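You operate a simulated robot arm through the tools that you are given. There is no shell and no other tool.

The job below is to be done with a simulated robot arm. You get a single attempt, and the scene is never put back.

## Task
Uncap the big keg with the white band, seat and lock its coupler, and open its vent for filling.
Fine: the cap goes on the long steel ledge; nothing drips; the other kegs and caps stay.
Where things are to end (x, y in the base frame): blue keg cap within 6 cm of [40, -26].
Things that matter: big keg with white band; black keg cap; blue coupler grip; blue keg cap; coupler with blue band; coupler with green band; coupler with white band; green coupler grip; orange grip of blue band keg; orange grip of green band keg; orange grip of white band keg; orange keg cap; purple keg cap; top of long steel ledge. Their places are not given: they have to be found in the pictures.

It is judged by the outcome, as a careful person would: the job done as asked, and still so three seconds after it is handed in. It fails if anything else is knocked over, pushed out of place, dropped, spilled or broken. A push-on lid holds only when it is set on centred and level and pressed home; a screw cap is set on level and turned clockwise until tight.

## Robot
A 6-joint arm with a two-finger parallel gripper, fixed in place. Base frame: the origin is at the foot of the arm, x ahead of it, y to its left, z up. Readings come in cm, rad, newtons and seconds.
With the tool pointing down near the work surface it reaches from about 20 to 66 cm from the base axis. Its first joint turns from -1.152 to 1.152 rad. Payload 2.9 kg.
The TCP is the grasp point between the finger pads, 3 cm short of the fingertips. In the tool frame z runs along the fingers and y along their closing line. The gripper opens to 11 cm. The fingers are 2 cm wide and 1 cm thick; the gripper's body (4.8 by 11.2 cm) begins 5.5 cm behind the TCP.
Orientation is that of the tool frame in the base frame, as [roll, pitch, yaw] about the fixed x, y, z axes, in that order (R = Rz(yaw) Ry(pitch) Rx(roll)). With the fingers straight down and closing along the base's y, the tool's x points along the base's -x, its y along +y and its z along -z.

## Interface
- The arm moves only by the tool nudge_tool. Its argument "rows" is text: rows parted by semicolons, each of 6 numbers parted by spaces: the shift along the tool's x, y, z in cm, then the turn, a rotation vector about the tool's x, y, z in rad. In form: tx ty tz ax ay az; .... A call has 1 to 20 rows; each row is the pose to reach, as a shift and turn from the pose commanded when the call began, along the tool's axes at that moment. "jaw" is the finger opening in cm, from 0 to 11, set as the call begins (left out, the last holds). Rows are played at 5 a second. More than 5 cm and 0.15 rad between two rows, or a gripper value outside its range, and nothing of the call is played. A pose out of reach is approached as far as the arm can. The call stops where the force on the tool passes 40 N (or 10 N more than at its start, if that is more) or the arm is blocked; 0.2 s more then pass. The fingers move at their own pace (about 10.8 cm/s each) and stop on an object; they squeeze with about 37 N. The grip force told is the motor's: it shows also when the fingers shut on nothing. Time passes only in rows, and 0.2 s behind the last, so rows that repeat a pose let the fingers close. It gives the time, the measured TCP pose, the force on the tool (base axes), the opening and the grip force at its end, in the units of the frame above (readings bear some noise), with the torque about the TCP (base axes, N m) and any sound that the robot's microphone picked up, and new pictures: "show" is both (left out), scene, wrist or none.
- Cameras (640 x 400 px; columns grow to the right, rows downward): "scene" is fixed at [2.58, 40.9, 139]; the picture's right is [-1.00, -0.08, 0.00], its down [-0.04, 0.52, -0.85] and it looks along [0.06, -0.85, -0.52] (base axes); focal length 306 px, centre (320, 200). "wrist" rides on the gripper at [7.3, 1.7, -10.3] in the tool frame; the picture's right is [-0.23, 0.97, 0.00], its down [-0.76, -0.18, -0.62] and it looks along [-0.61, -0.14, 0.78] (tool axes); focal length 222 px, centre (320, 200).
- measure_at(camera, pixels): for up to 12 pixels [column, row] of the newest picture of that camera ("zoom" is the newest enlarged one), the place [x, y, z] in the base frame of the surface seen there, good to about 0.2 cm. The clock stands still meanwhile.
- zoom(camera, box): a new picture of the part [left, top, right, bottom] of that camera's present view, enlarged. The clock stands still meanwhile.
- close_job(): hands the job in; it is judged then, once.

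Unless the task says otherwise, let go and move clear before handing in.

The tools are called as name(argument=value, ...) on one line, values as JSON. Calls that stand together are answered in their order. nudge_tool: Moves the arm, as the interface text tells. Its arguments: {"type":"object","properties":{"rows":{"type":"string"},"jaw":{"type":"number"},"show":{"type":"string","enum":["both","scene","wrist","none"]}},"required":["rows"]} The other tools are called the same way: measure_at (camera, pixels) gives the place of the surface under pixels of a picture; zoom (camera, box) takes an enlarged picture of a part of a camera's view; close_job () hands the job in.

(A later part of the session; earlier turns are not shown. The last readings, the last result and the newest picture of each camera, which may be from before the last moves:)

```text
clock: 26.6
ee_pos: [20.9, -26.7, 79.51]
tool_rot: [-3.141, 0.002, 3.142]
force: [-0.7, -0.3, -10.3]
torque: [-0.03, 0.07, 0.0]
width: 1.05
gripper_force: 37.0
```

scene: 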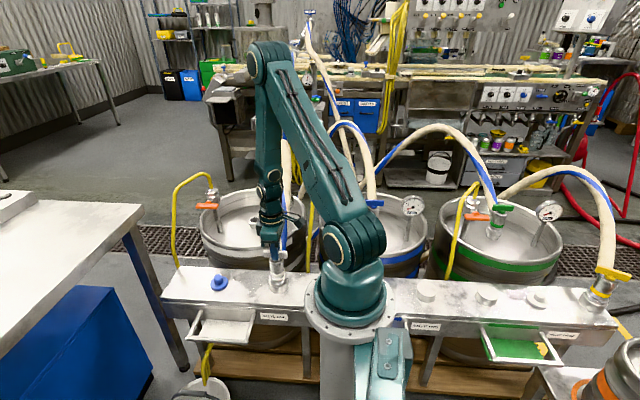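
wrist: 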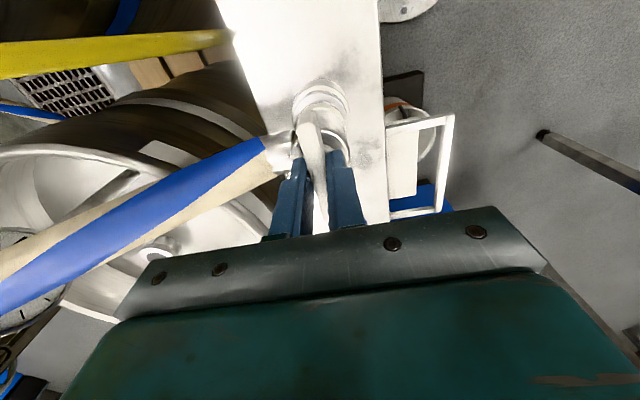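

The load reads 10 N downward, which fits the coupler's weight. I'll check whether there is a gap between it and the post.

zoom(camera="scene", box=[255, 245, 303, 295])

zoom(camera="wrist", box=[240, 60, 400, 200])

```text
8.00 times, centred on (279, 270) of scene
```

zoom: 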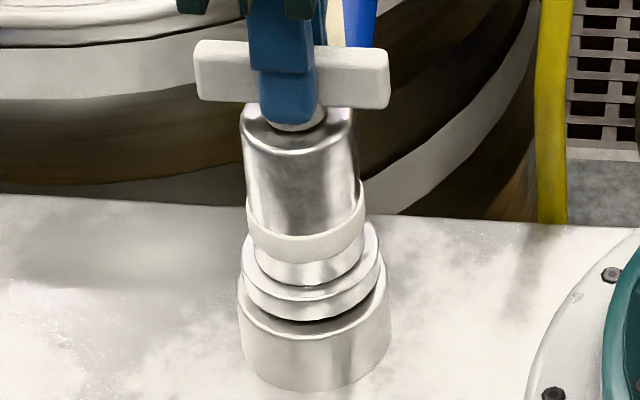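

```text
2.86 times, centred on (320, 130) of wrist
```

zoom: 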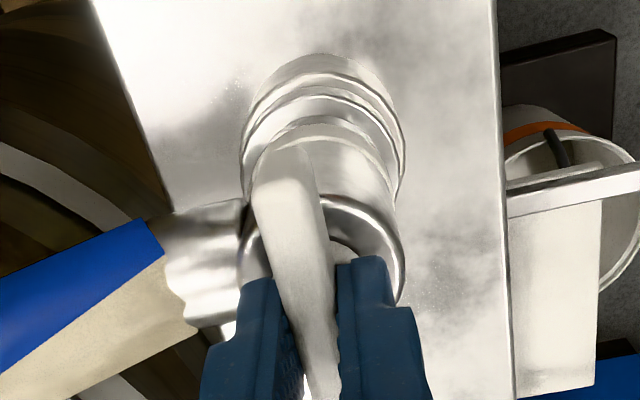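

A gap shows under the flange, so the coupler is free. I'll continue lifting slowly and watch the force.

nudge_tool(rows="0 0 -0.5 0 0 0; 0 0 -1 0 0 0; 0 0 -1.6 0 0 0; 0 0 -2.3 0 0 0; 0 0 -3 0 0 0; 0 0 -4 0 0 0; 0 0 -5 0 0 0; 0 0 -6 0 0 0; 0 0 -7 0 0 0; 0 0 -8 0 0 0; 0 0 -9 0 0 0; 0 0 -9 0 0 0")

```text
clock: 29.2
ee_pos: [20.94, -26.43, 88.5]
tool_rot: [3.142, -0.001, 3.142]
force: [-0.2, 0.3, -10.0]
torque: [0.06, 0.01, -0.01]
width: 1.05
gripper_force: 37.1
```

scene: 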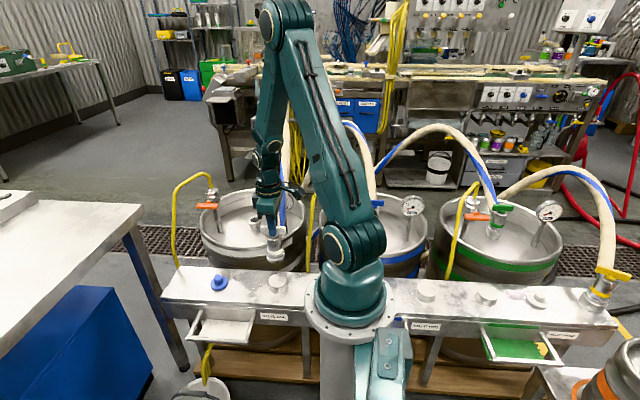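
wrist: 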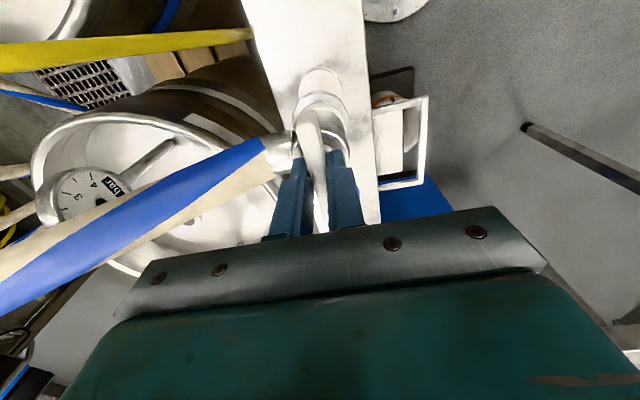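

zoom(camera="scene", box=[240, 200, 310, 300])

measure_at(camera="scene", pixels=[[274, 262], [274, 257], [274, 250], [274, 244], [274, 238], [274, 230], [278, 282], [278, 290], [284, 220], [284, 200], [283, 170], [284, 150]])

```text
4.00 times, centred on (275, 250) of scene
```

zoom: 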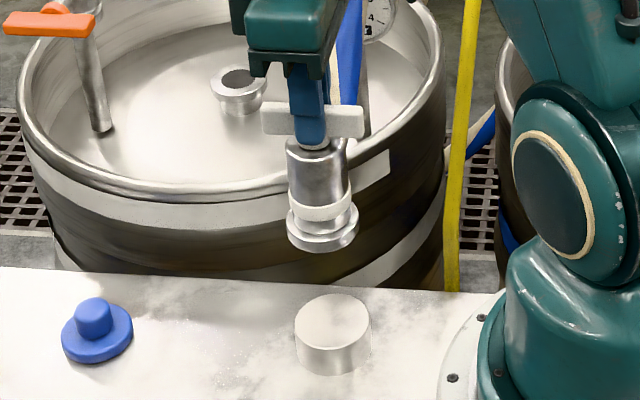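

```text
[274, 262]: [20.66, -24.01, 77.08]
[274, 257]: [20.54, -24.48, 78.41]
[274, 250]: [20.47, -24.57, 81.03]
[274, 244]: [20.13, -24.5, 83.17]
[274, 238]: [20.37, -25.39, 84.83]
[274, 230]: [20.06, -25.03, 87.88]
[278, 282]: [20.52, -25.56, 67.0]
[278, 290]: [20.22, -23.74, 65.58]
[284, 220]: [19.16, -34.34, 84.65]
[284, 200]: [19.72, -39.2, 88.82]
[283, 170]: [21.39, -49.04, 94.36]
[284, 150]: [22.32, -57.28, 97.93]
```

The coupler hangs level with its flat underside about 11.6 cm below the TCP. I'll go +x first, then -y over the keg, keeping clear of the gauge and the vent.

nudge_tool(rows="-1 0 -0.5 0 0 0; -2.5 0 -1 0 0 0; -4 -0.5 -1.5 0 0 0; -6 -1 -2 0 0 0; -8 -2 -2.5 0 0 0; -10 -3.5 -2.5 0 0 0; -12 -5 -2.5 0 0 0; -13.5 -7 -2.5 0 0 0; -14.5 -9 -2.5 0 0 0; -14.85 -11 -2.5 0 0 0; -14.85 -13 -2.5 0 0 0; -14.85 -15 -2.5 0 0 0; -14.85 -17 -2.5 0 0 0; -14.85 -19 -2.5 0 0 0; -14.85 -21 -2.5 0 0 0; -14.85 -23 -2.5 0 0 0; -14.85 -25 -2.5 0 0 0; -14.85 -27 -2.5 0 0 0; -14.85 -28.3 -2.5 0 0 0; -14.85 -29.2 -2.5 0 0 0")

```text
clock: 33.4
ee_pos: [35.7, -55.8, 90.87]
tool_rot: [3.141, -0.001, 3.141]
force: [-0.1, -0.4, -9.8]
torque: [-0.01, -0.02, 0.01]
width: 1.03
gripper_force: 36.9
```

scene: 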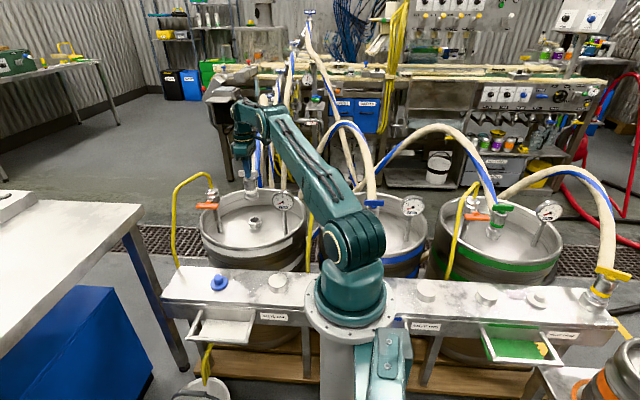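
wrist: 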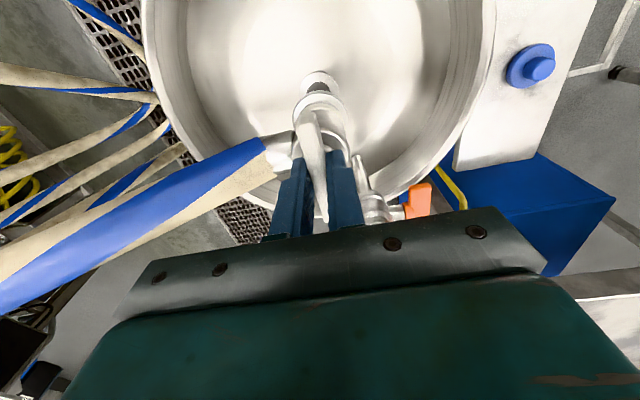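

The coupler is above the keg neck. I'll measure the coupler's flange edges and the neck's edges from the scene to line up their axes.

zoom(camera="scene", box=[234, 170, 274, 210])

measure_at(camera="zoom", pixels=[[270, 300], [240, 320], [300, 320], [225, 330], [325, 330], [270, 345], [270, 230], [240, 230], [300, 230], [270, 360], [220, 310], [340, 310]])

zoom(camera="scene", box=[234, 205, 274, 245])

```text
10.00 times, centred on (254, 190) of scene
```

zoom: 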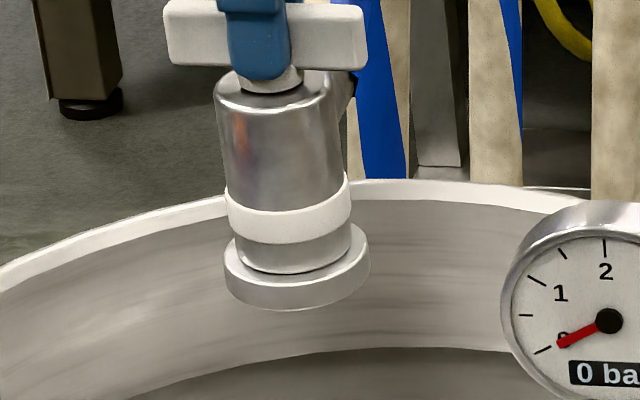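

```text
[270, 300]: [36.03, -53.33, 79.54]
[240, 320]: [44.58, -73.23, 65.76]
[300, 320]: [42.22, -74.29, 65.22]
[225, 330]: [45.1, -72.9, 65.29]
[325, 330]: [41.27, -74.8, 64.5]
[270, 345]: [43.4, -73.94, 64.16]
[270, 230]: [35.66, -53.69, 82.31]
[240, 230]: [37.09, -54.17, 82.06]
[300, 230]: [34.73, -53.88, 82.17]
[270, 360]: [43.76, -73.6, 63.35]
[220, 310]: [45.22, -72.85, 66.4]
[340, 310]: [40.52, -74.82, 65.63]
```

```text
10.00 times, centred on (254, 225) of scene
```

zoom: 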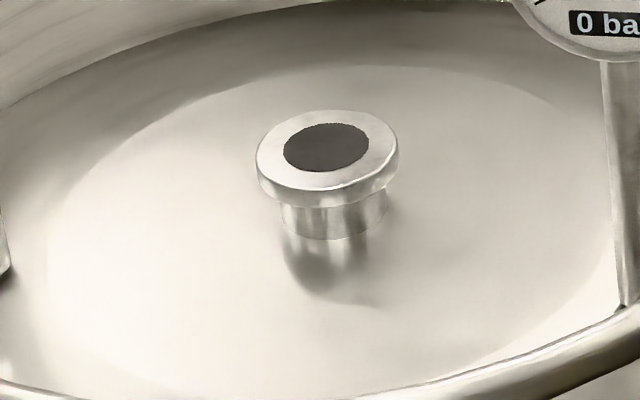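

measure_at(camera="zoom", pixels=[[262, 155], [392, 150], [325, 115], [330, 185], [280, 150], [372, 145], [328, 122], [326, 173], [326, 145], [330, 195], [335, 230], [300, 180]])

zoom(camera="scene", box=[240, 180, 270, 204])

measure_at(camera="zoom", pixels=[[155, 270], [350, 250], [250, 310], [200, 300], [300, 300], [180, 245], [230, 270], [270, 270]])

```text
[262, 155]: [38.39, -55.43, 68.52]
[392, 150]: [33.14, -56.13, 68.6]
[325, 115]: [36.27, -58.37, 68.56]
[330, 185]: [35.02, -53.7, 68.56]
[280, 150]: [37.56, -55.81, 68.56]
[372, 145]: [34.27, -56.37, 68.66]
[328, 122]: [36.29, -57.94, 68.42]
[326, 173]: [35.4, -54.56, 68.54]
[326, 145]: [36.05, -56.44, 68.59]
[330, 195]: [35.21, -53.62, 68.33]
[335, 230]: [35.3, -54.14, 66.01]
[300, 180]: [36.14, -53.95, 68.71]
```

```text
16.00 times, centred on (255, 192) of scene
```

zoom: 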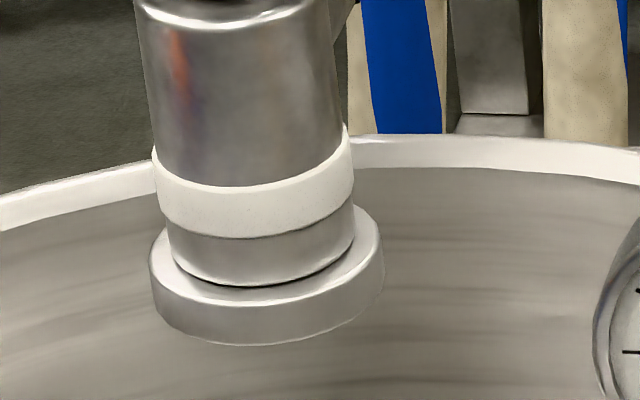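

```text
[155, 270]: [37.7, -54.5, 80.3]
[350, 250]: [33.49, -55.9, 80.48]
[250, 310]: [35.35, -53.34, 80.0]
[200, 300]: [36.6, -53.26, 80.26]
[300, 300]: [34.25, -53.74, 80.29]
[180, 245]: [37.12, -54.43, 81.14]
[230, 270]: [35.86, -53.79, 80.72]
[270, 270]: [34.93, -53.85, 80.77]
```

The neck's centre is about (35.75, -55.87) with its top at 68.6, and the coupler's axis matches within a millimetre. I'll descend until the coupler is about 1 cm above the neck.

nudge_tool(rows="-0.05 -0.05 1.5 0 0 0; -0.05 -0.07 3 0 0 0; -0.05 -0.07 4.5 0 0 0; -0.05 -0.07 6 0 0 0; -0.05 -0.07 7.5 0 0 0; -0.05 -0.07 8.5 0 0 0; -0.05 -0.07 9.3 0 0 0; -0.05 -0.07 9.6 0 0 0; -0.05 -0.07 9.6 0 0 0")

zoom(camera="scene", box=[234, 195, 274, 235])

zoom(camera="wrist", box=[260, 60, 380, 180])

```text
clock: 35.4
ee_pos: [35.82, -55.85, 81.36]
tool_rot: [3.141, -0.001, 3.141]
force: [0.0, -0.1, -10.5]
torque: [0.0, 0.02, 0.0]
width: 1.05
gripper_force: 36.8
```

scene: 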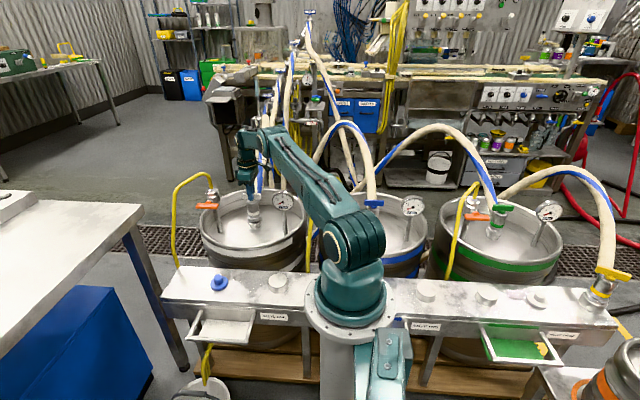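
wrist: 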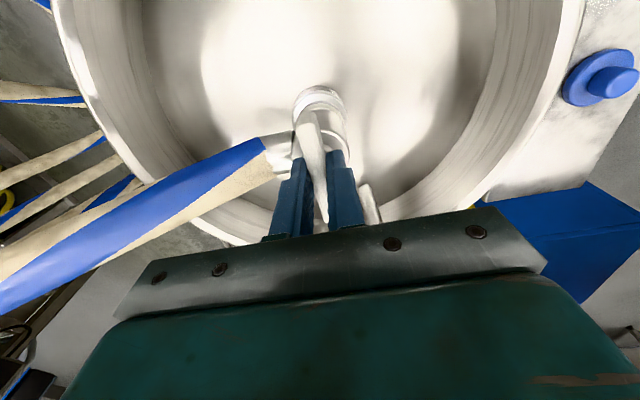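

```text
10.00 times, centred on (254, 215) of scene
```

zoom: 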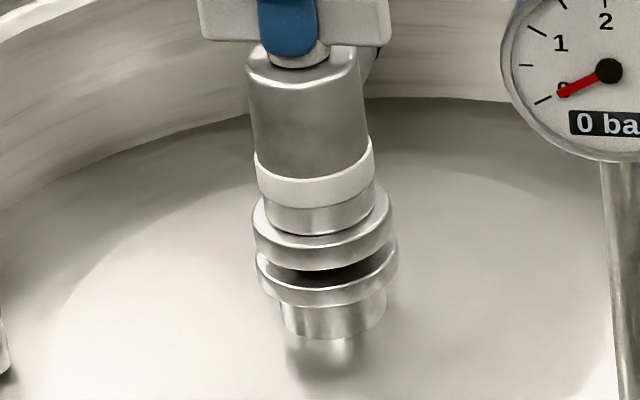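

```text
3.33 times, centred on (320, 120) of wrist
```

zoom: 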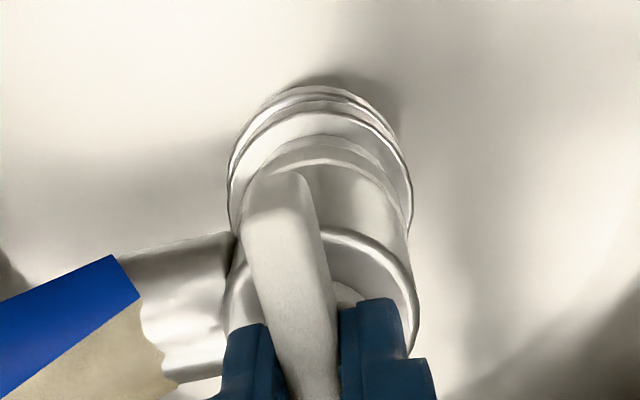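

The coupler and neck flanges look concentric in both views, once perspective is allowed for. I'll lower slowly until contact.

nudge_tool(rows="0 0 0.25 0 0 0; 0 0 0.5 0 0 0; 0 0 0.7 0 0 0; 0 0 0.8 0 0 0; 0 0 0.9 0 0 0; 0 0 1.0 0 0 0; 0 0 1.05 0 0 0; 0 0 1.1 0 0 0; 0 0 1.1 0 0 0", show="none")

zoom(camera="scene", box=[234, 195, 274, 235])

```text
clock: 37.4
ee_pos: [35.75, -55.77, 80.67]
tool_rot: [-3.139, 0.001, 3.141]
force: [-2.9, 2.4, 13.8]
torque: [0.18, 0.87, -0.03]
width: 1.04
gripper_force: 36.9
```

```text
10.00 times, centred on (254, 215) of scene
```

zoom: 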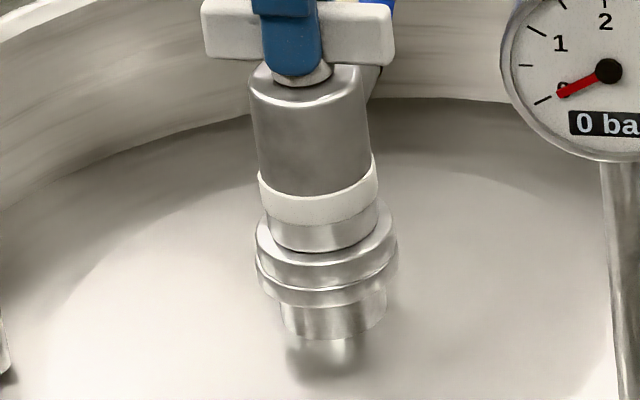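

Contact came at z=80.67 with about 24 N of seating force, matching the expected 12 cm offset; the torque suggests slightly more load on the -x side. I'll look closely at the joint before turning.

zoom(camera="scene", box=[245, 212, 263, 230])

zoom(camera="wrist", box=[280, 70, 360, 140])

```text
16.00 times, centred on (254, 221) of scene
```

zoom: 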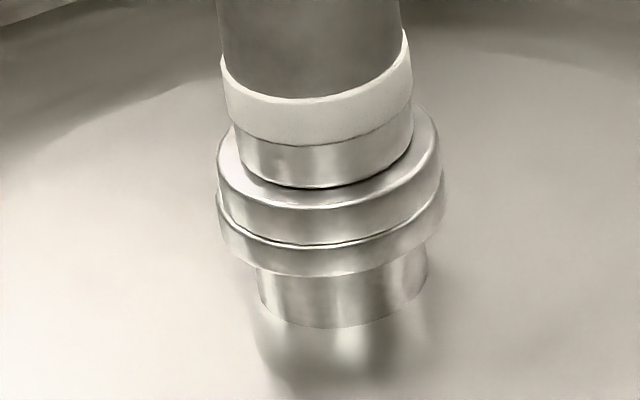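

```text
5.71 times, centred on (320, 105) of wrist
```

zoom: 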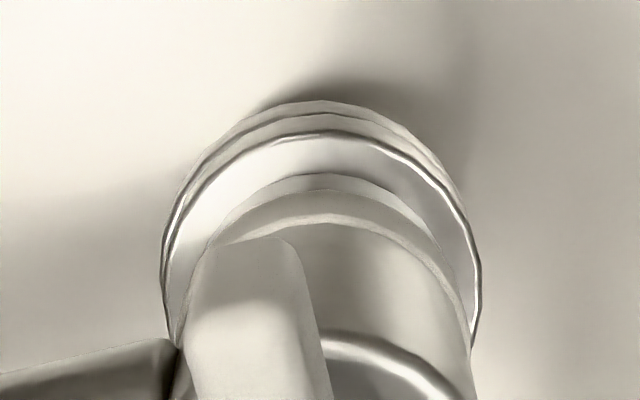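

The coupler sits flush and concentric on the neck. I'll turn the grip clockwise a little (positive about the tool's z) with light downward pressure, watching the torque.

nudge_tool(rows="0 0 0 0 0 0.07; 0 0 0 0 0 0.14; 0 0 0 0 0 0.21; 0 0 0 0 0 0.28; 0 0 0 0 0 0.28")

zoom(camera="scene", box=[234, 195, 274, 235])

```text
clock: 38.6
ee_pos: [35.96, -55.94, 80.52]
tool_rot: [-3.137, 0.005, 2.861]
force: [-4.4, 5.9, 25.3]
torque: [0.24, 0.25, 0.02]
width: 1.06
gripper_force: 37.0
```

scene: 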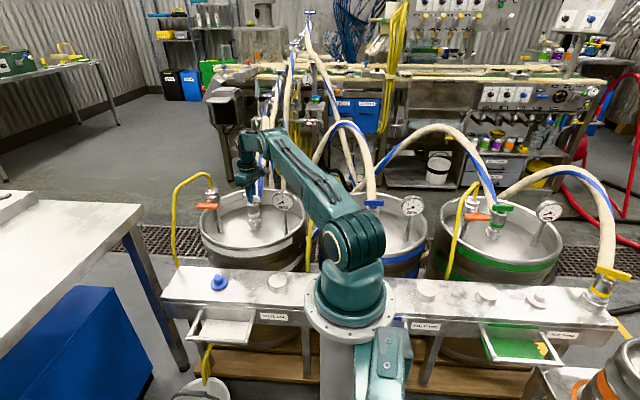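
wrist: 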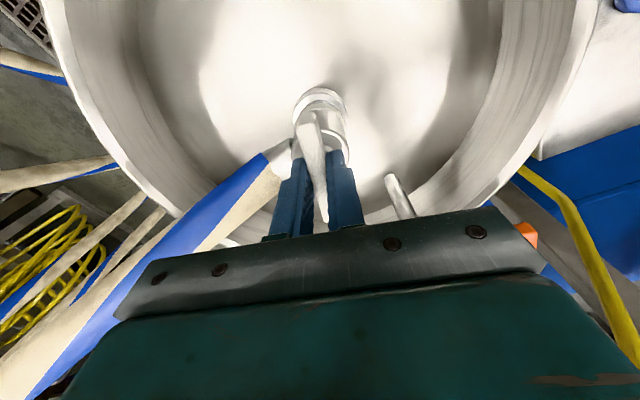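

```text
10.00 times, centred on (254, 215) of scene
```

zoom: 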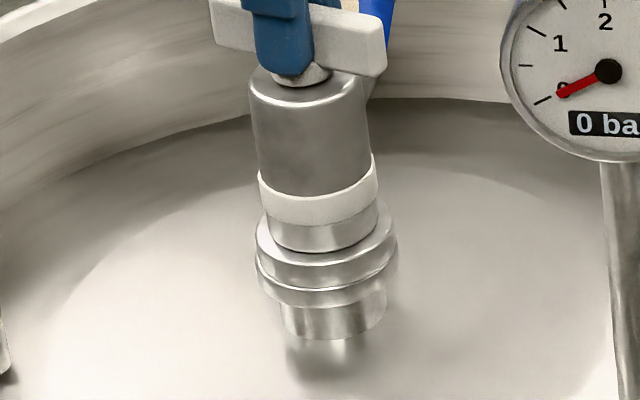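

The whole coupler turns with the bar and little torque has built up; vertical load is 25 N. I'll ease the pressure slightly and continue clockwise.

nudge_tool(rows="0 0 -0.1 0 0 0.05; 0 0 -0.15 0 0 0.12; 0 0 -0.15 0 0 0.2; 0 0 -0.15 0 0 0.28; 0 0 -0.15 0 0 0.36; 0 0 -0.15 0 0 0.44; 0 0 -0.15 0 0 0.5; 0 0 -0.15 0 0 0.5")

zoom(camera="scene", box=[234, 195, 274, 235])

```text
clock: 40.4
ee_pos: [35.88, -55.78, 80.47]
tool_rot: [3.141, 0.006, 2.362]
force: [7.0, -6.6, 10.5]
torque: [-0.45, -0.48, 0.03]
width: 1.04
gripper_force: 37.0
```

scene: 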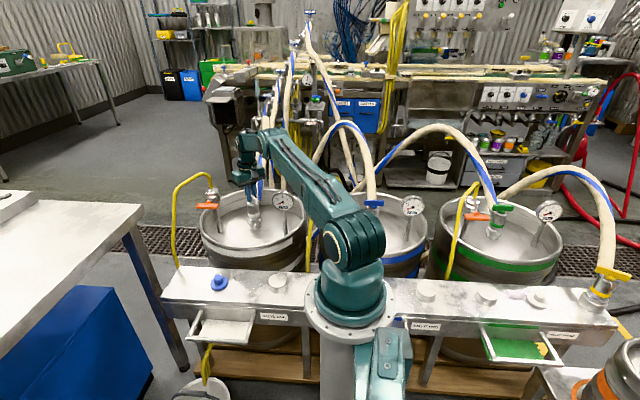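
wrist: 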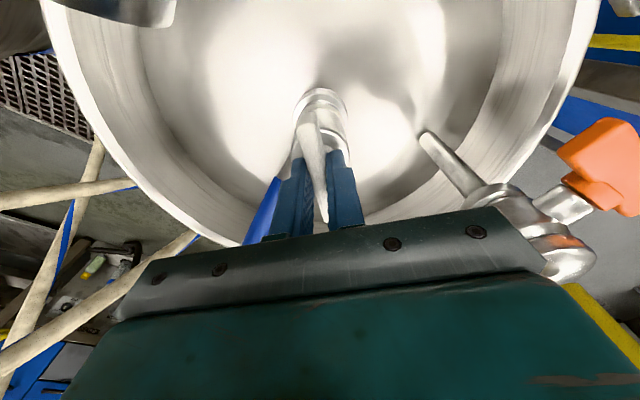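

```text
10.00 times, centred on (254, 215) of scene
```

zoom: 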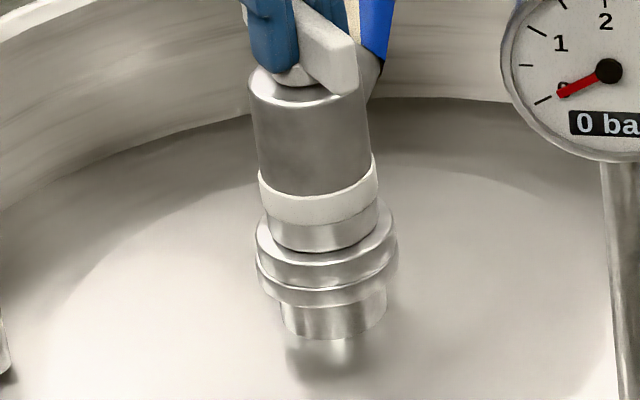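

The bar now turns relative to the body, whose nozzle stays pointing -y, and it is at about 45° with no click yet. I'll relieve the small side load and continue clockwise toward 90°.

nudge_tool(rows="-0.1 0 0 0 0 0.08; -0.1 0 0 0 0 0.16; -0.1 0 0 0 0 0.24; -0.1 0 0 0 0 0.32; -0.1 0 0 0 0 0.4; -0.1 0 0 0 0 0.4")

zoom(camera="scene", box=[234, 195, 274, 235])

```text
clock: 41.8
ee_pos: [35.91, -55.77, 80.43]
tool_rot: [3.141, -0.002, 1.96]
force: [1.1, 7.2, 16.8]
torque: [-0.21, -0.1, 0.0]
width: 1.06
gripper_force: 37.4
```

scene: 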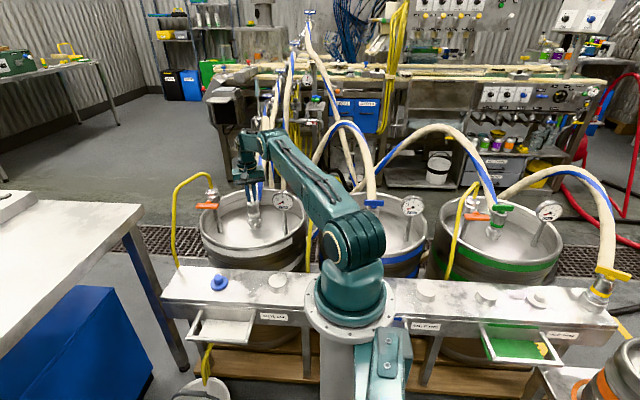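
wrist: 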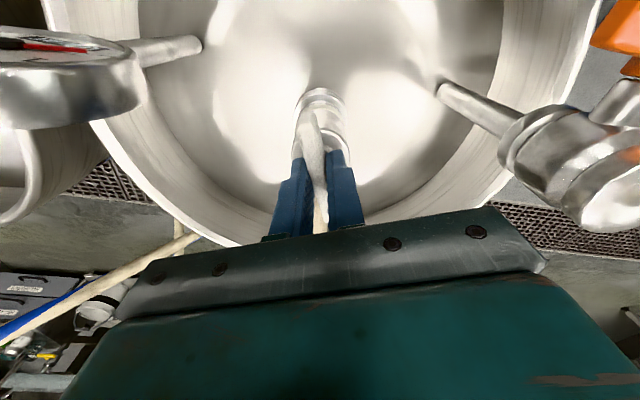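

```text
10.00 times, centred on (254, 215) of scene
```

zoom: 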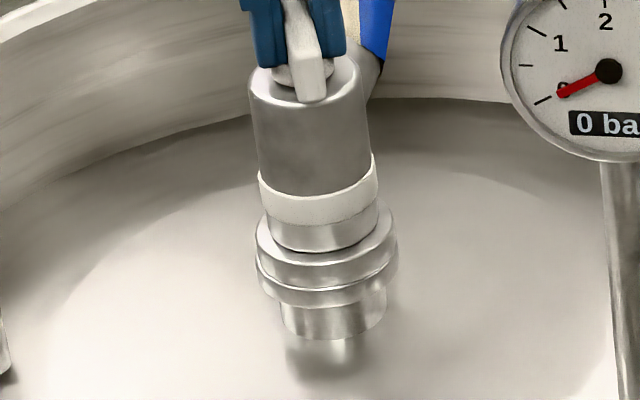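

The bar is now at about 68°, still turning easily. I'll continue to 90°.

nudge_tool(rows="0 0 0 0 0 0.08; 0 0 0 0 0 0.16; 0 0 0 0 0 0.24; 0 0 0 0 0 0.32; 0 0 0 0 0 0.39; 0 0 0 0 0 0.39")

zoom(camera="scene", box=[234, 195, 274, 235])

```text
clock: 43.2
ee_pos: [35.93, -55.8, 80.45]
tool_rot: [-3.141, -0.001, 1.571]
force: [0.7, 15.7, 18.2]
torque: [0.84, -0.03, 0.01]
width: 1.02
gripper_force: 36.6
```

scene: 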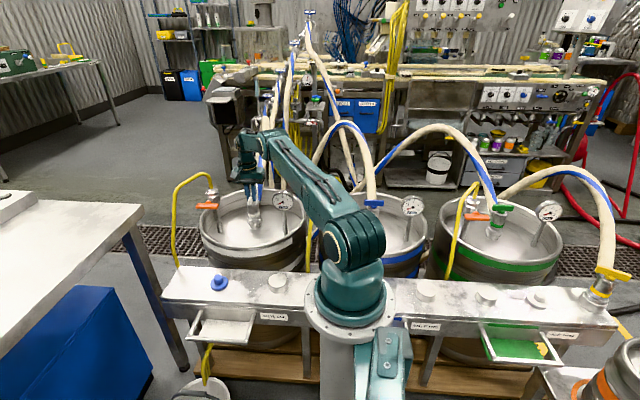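
wrist: 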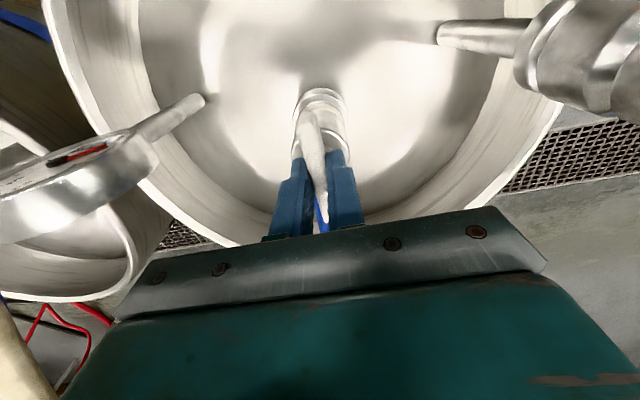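

```text
10.00 times, centred on (254, 215) of scene
```

zoom: 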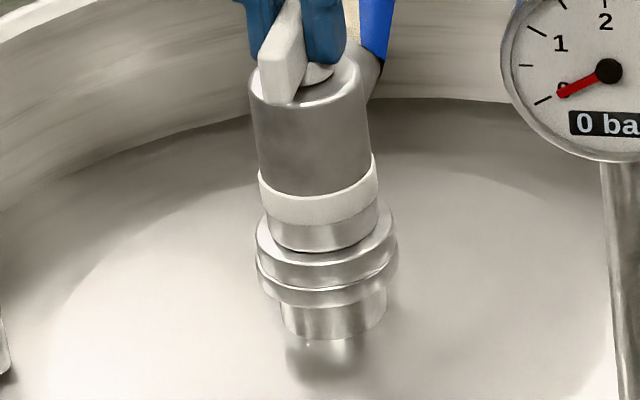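

The bar is now at 90°, with no stop felt. There is a small bright speck at (308,345) of the zoom, below the neck, so I'll look closer.

zoom(camera="scene", box=[246, 220, 262, 236])

zoom(camera="wrist", box=[270, 70, 370, 170])

zoom(camera="scene", box=[244, 185, 266, 207])

```text
16.00 times, centred on (254, 228) of scene
```

zoom: 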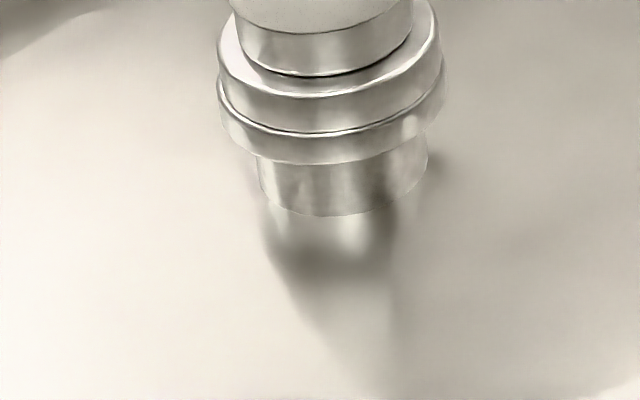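

```text
4.00 times, centred on (320, 120) of wrist
```

zoom: 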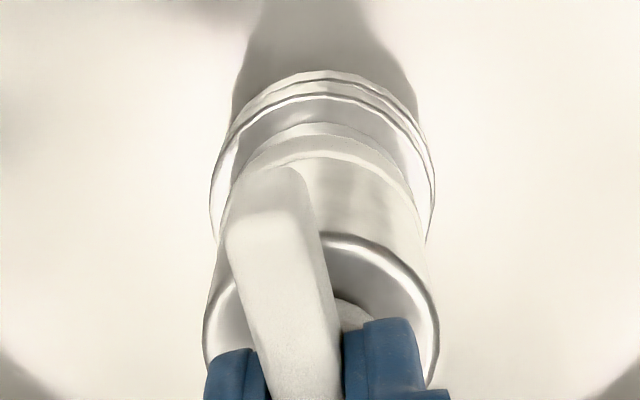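

```text
16.00 times, centred on (255, 196) of scene
```

zoom: 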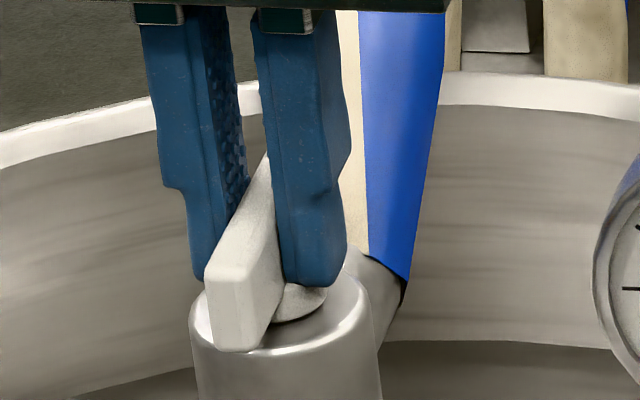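

No drip there; it was only a highlight. Before testing the lock, I'll check how the bars sit on the blue and green kegs' couplers.

zoom(camera="scene", box=[350, 180, 400, 240])

zoom(camera="scene", box=[475, 190, 525, 250])

measure_at(camera="scene", pixels=[[366, 203], [382, 203], [374, 204], [494, 207], [513, 208], [374, 212], [404, 205], [410, 240]])

```text
6.67 times, centred on (375, 210) of scene
```

zoom: 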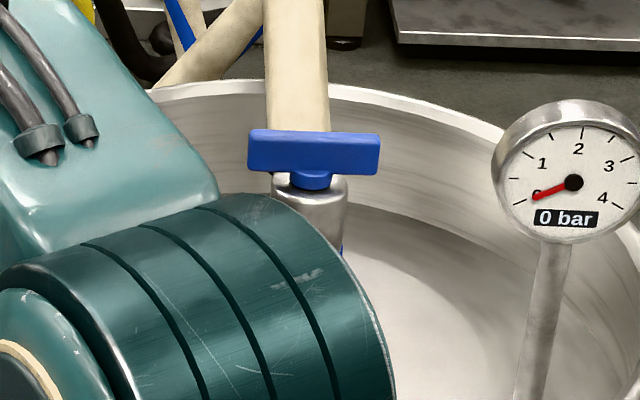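

```text
6.67 times, centred on (500, 220) of scene
```

zoom: 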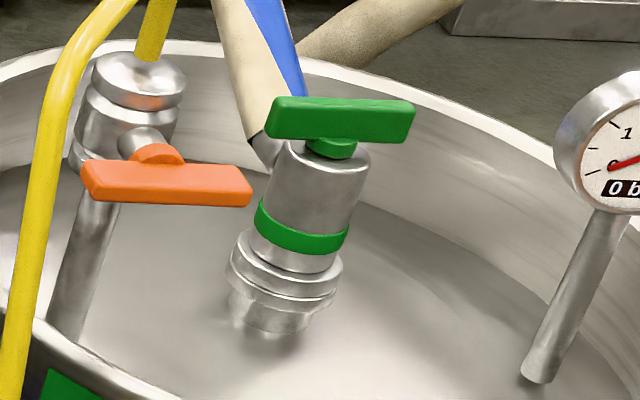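

```text
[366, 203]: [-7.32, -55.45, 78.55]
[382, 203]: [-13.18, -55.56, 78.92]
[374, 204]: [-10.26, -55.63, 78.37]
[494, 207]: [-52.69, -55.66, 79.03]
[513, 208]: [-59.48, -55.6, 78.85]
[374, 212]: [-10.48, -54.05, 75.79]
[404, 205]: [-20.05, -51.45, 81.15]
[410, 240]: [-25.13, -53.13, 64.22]
```

The blue and green couplers on their kegs have bars along x, and they may sit slightly lower than mine does. I'll measure the green coupler's stack heights to compare with the white one.

measure_at(camera="zoom", pixels=[[340, 104], [340, 130], [310, 180], [300, 225], [290, 255], [285, 270], [283, 285], [280, 300], [270, 320], [265, 332], [330, 155], [360, 104]])

zoom(camera="scene", box=[234, 185, 274, 235])

measure_at(camera="zoom", pixels=[[300, 145], [320, 150], [320, 190], [320, 245], [320, 275], [325, 300], [325, 325], [325, 345], [330, 370], [305, 100], [290, 120], [300, 60]])

```text
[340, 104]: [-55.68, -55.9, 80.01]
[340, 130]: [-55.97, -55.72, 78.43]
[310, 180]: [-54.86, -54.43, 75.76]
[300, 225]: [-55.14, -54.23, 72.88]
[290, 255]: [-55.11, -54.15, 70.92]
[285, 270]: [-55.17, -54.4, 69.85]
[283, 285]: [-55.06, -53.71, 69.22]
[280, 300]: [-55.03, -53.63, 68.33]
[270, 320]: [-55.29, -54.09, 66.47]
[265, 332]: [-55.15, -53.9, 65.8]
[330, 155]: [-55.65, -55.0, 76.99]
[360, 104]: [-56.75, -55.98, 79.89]
```

```text
8.00 times, centred on (254, 210) of scene
```

zoom: 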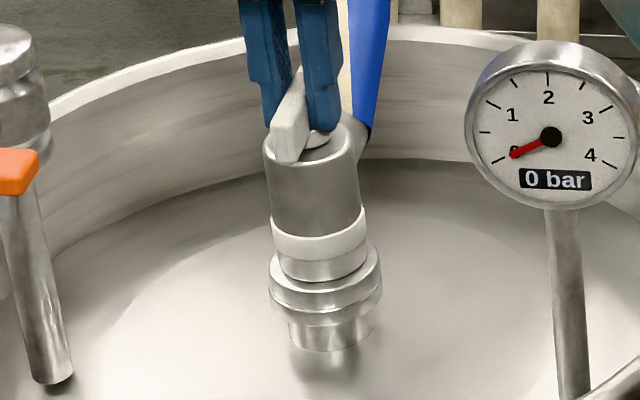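

```text
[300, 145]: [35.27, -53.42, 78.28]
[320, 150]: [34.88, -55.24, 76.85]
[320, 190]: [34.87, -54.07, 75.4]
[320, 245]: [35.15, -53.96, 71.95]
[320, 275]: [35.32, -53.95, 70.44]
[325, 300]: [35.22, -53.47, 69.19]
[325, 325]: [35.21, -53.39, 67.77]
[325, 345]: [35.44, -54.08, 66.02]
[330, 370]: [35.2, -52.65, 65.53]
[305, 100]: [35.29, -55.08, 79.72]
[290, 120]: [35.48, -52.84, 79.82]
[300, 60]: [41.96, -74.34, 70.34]
```

The heights match, so the coupler is seated, and the bar still turns freely. I'll continue clockwise a bit to look for a stop or a click.

nudge_tool(rows="0 0 0 0 0 0.05; 0 0 0 0 0 0.1; 0 0 0 0 0 0.15; 0 0 0 0 0 0.2; 0 0 0 0 0 0.2", show="none")

zoom(camera="scene", box=[244, 185, 266, 207])

zoom(camera="wrist", box=[270, 70, 370, 240])

```text
clock: 44.4
ee_pos: [35.78, -55.94, 80.4]
tool_rot: [3.14, 0.001, 1.37]
force: [6.0, 5.1, 5.2]
torque: [-0.16, -0.05, 0.88]
width: 1.41
gripper_force: 36.8
```

```text
16.00 times, centred on (255, 196) of scene
```

zoom: 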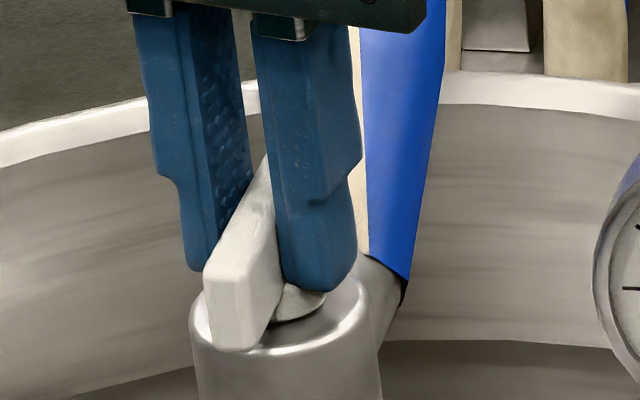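

```text
2.35 times, centred on (320, 155) of wrist
```

zoom: 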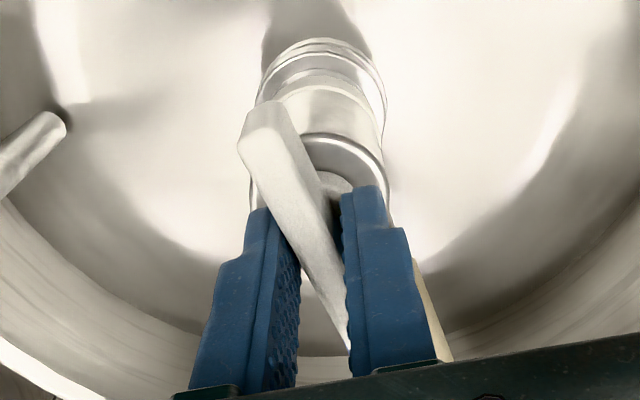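

A firm stop appeared at about 90°: the torque rose to 0.88 N·m and the pads began twisting around the bar. I'll turn back to align with the bar, then tug very gently to confirm the lock.

nudge_tool(rows="0 0 0 0 0 -0.07; 0 0 0 0 0 -0.14; 0 0 0 0 0 -0.19; 0 0 0 0 0 -0.19", show="none")

nudge_tool(rows="0 0 -0.1 0 0 0; 0 0 -0.2 0 0 0; 0 0 -0.3 0 0 0; 0 0 -0.35 0 0 0", show="none")

```text
clock: 45.4
ee_pos: [35.85, -55.99, 80.45]
tool_rot: [3.14, 0.002, 1.56]
force: [8.8, -7.3, -4.2]
torque: [-0.7, -0.13, 0.19]
width: 1.05
gripper_force: 36.7
```

```text
clock: 46.4
ee_pos: [35.86, -55.92, 80.52]
tool_rot: [3.141, 0.001, 1.563]
force: [10.8, -11.6, -24.6]
torque: [-0.29, -0.21, 0.21]
width: 1.04
gripper_force: 37.5
```

The tug built up to -24.6 N, well over the coupler's 10 N weight, and it did not lift, so it is locked. I'll relax the loads and open the fingers.

nudge_tool(rows="-0.07 0.07 0.12 0 0 0; -0.15 0.15 0.25 0 0 0; -0.15 0.15 0.25 0 0 0", show="none")

nudge_tool(rows="0 0 0 0 0 0; 0 0 0 0 0 0; 0 0 0 0 0 0", jaw=4)

```text
clock: 47.2
ee_pos: [35.96, -55.84, 80.54]
tool_rot: [-3.139, -0.006, 1.562]
force: [-11.3, 20.2, 5.3]
torque: [1.1, 0.14, 0.2]
width: 1.05
gripper_force: 36.6
```

```text
clock: 48.0
ee_pos: [36.01, -56.02, 80.58]
tool_rot: [3.14, 0.0, 1.562]
force: [0.1, -0.1, -0.1]
torque: [0.03, 0.01, 0.0]
width: 4.02
gripper_force: 0.1
```

scene: 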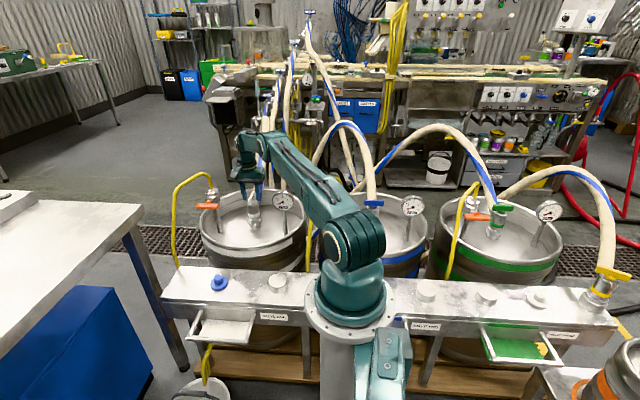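
wrist: 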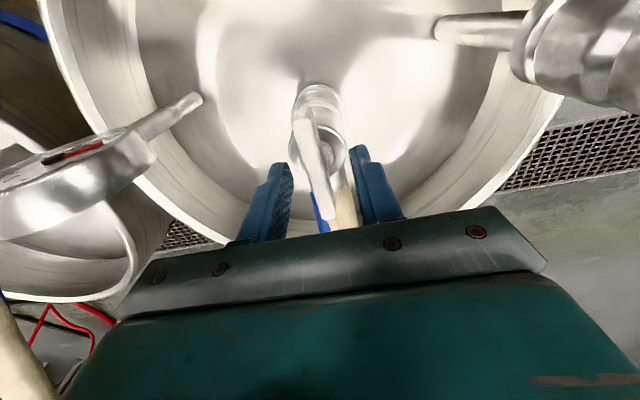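

The coupler is released and its bar stays along y, with no force on the tool. I'll rise clear and back off toward +y before turning to the vent.

nudge_tool(rows="0 0 -1 0 0 0; 0 0 -2.5 0 0 0; 0 0 -5 0 0 0; 0 0 -8 0 0 0; 0 0 -11 0 0 0; 0 0 -14 0 0 0; 2 0 -15 0 0 0; 5 0.5 -15 0 0 0; 8 1.5 -15 0 0 0; 11 3 -15 0 0 0; 14 4.5 -15 0 0 0; 17 6 -15 0 0 0; 20 7 -15 0 0 0; 22 8 -15 0 0 0; 24 8 -15 0 0 0; 24 8 -15 0 0 0")

zoom(camera="scene", box=[160, 160, 310, 290])

```text
clock: 51.4
ee_pos: [44.25, -32.07, 95.53]
tool_rot: [-3.141, 0.001, 1.56]
force: [0.7, 0.2, -0.7]
torque: [0.04, -0.02, -0.01]
width: 4.0
gripper_force: 0.1
```

scene: 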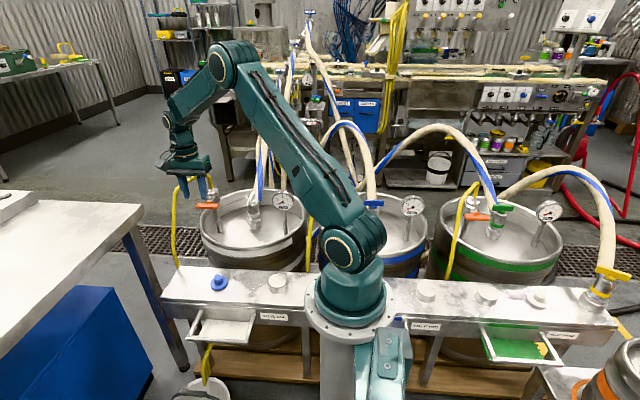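
wrist: 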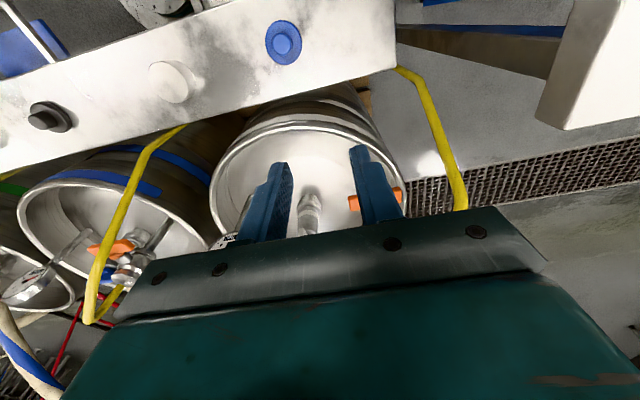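

```text
3.08 times, centred on (235, 225) of scene
```

zoom: 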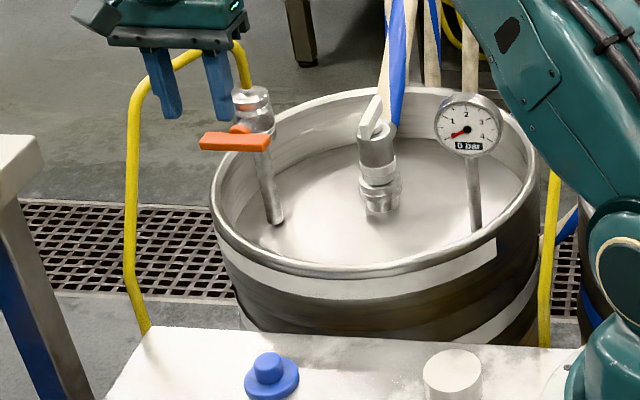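

The coupler stands locked on the keg with the cap resting on the ledge. I'll measure the yellow vent hose's path and re-measure the vent bar before reorienting the gripper.

measure_at(camera="zoom", pixels=[[132, 250], [132, 180], [138, 100], [160, 72], [185, 58], [240, 60], [143, 310], [205, 142], [265, 146], [235, 142], [235, 133], [258, 100]])

zoom(camera="scene", box=[195, 185, 225, 215])

measure_at(camera="wrist", pixels=[[400, 72], [430, 110], [450, 170], [460, 200], [352, 203], [398, 195], [310, 200], [282, 43]])

```text
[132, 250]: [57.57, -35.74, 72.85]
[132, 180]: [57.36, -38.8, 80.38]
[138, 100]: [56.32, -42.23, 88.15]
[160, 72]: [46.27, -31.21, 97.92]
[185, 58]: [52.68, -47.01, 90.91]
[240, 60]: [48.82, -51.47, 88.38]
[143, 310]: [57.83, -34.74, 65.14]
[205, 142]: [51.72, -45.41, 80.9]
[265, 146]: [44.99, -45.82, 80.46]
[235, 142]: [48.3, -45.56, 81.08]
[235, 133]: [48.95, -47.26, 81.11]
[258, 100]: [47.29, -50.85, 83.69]
```

```text
13.33 times, centred on (210, 200) of scene
```

zoom: 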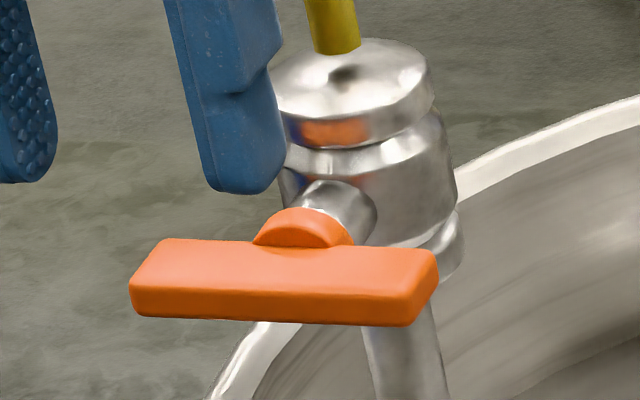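

```text
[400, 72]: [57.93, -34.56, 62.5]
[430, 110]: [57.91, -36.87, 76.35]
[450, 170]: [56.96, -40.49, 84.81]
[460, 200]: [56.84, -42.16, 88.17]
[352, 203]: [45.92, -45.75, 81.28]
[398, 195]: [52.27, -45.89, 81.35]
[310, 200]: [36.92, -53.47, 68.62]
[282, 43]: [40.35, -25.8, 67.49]
```

The vent hose arcs over the +x side of the grip, so I'll approach the bar horizontally from +y with the camera on the -x side. First I'll turn the wrist back to its original yaw.

nudge_tool(rows="0 0 0 0 0 -0.14; 0 0 0 0 0 -0.28; 0 0 0 0 0 -0.42; 0 0 0 0 0 -0.56; 0 0 0 0 0 -0.7; 0 0 0 0 0 -0.84; 0 0 0 0 0 -0.98; 0 0 0 0 0 -1.12; 0 0 0 0 0 -1.26; 0 0 0 0 0 -1.4; 0 0 0 0 0 -1.5; 0 0 0 0 0 -1.58; 0 0 0 0 0 -1.58", show="none")

```text
clock: 54.2
ee_pos: [44.36, -32.05, 95.6]
tool_rot: [-3.14, 0.002, -3.14]
force: [-0.8, 0.6, 0.8]
torque: [-0.03, 0.02, 0.01]
width: 4.02
gripper_force: 0.0
```

The yaw is back to its original value. Now I'll tilt the tool about its x-axis so the fingers point toward -y, halfway first.

nudge_tool(rows="0 0 0 0.12 0 0; 0 0 0 0.24 0 0; 0 0 0 0.36 0 0; 0 0 0 0.48 0 0; 0 0 0 0.6 0 0; 0 0 0 0.72 0 0; 0 0 0 0.8 0 0; 0 0 0 0.8 0 0")

```text
clock: 56.0
ee_pos: [44.1, -31.98, 95.55]
tool_rot: [-2.341, 0.001, -3.141]
force: [0.3, 0.1, 0.0]
torque: [0.02, -0.02, -0.02]
width: 4.0
gripper_force: 0.1
```

scene: 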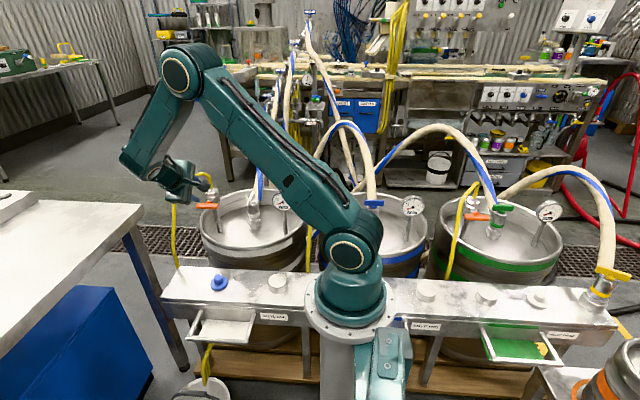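
wrist: 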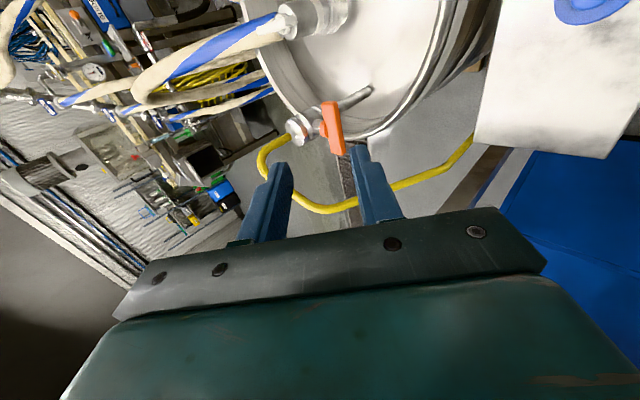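

The tilt is going well. I'll check the left table's position relative to the arm before completing the tilt.

measure_at(camera="scene", pixels=[[135, 208], [100, 215], [40, 195], [15, 195], [125, 155], [165, 180], [178, 75], [120, 230]])

nudge_tool(rows="0 0 0 0.12 0 0; 0 0 0 0.24 0 0; 0 0 0 0.36 0 0; 0 0 0 0.48 0 0; 0 0 0 0.6 0 0; 0 0 0 0.72 0 0; 0 0 0 0.77 0 0; 0 0 0 0.77 0 0")

```text
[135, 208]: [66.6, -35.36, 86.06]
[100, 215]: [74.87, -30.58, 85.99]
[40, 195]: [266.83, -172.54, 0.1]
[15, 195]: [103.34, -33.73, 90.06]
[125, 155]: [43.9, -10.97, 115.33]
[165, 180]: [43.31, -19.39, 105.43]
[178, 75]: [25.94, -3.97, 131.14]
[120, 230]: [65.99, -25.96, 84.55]
```

```text
clock: 57.8
ee_pos: [44.53, -32.61, 95.72]
tool_rot: [-1.631, -0.001, -3.139]
force: [0.1, 0.3, -0.8]
torque: [-0.02, -0.01, 0.02]
width: 3.98
gripper_force: 0.1
out of reach, approached as far as the arm can: row 6, 7, 8
```

scene: 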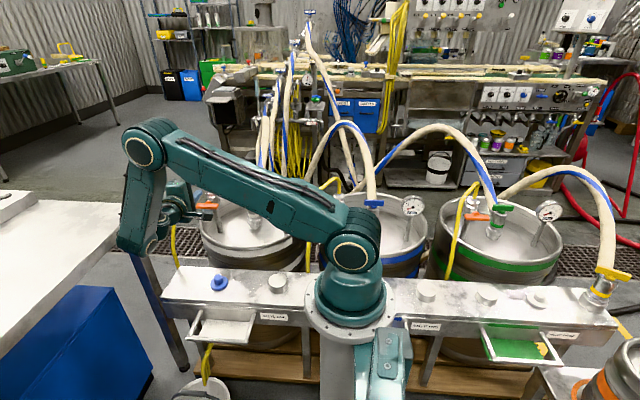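
wrist: 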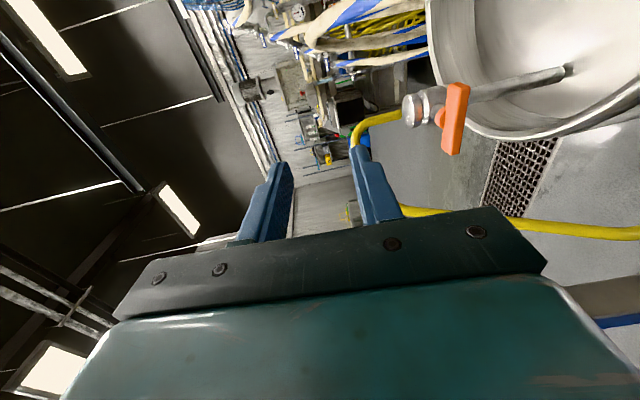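

The tool is nearly horizontal, about 3.5° short because of reach. I'll check how close the forearm is to the table edge (x≈66, z≈86) before moving lower.

measure_at(camera="scene", pixels=[[122, 245], [135, 245], [118, 225], [128, 180], [145, 150], [130, 130], [185, 195], [165, 240], [200, 215], [120, 205], [150, 250]])

zoom(camera="scene", box=[90, 110, 240, 270])

```text
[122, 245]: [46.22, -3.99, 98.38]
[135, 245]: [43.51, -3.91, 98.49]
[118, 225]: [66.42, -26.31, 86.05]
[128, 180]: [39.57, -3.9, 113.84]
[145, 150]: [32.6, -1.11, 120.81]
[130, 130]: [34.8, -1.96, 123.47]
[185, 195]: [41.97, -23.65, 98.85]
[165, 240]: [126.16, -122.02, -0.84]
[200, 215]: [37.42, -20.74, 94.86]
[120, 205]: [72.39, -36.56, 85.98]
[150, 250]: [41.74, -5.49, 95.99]
```

```text
2.50 times, centred on (165, 190) of scene
```

zoom: 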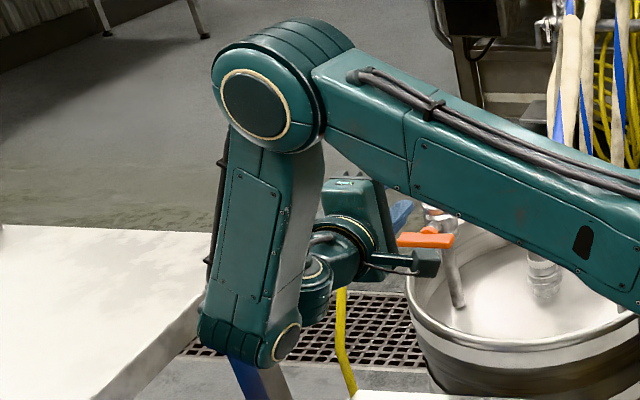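

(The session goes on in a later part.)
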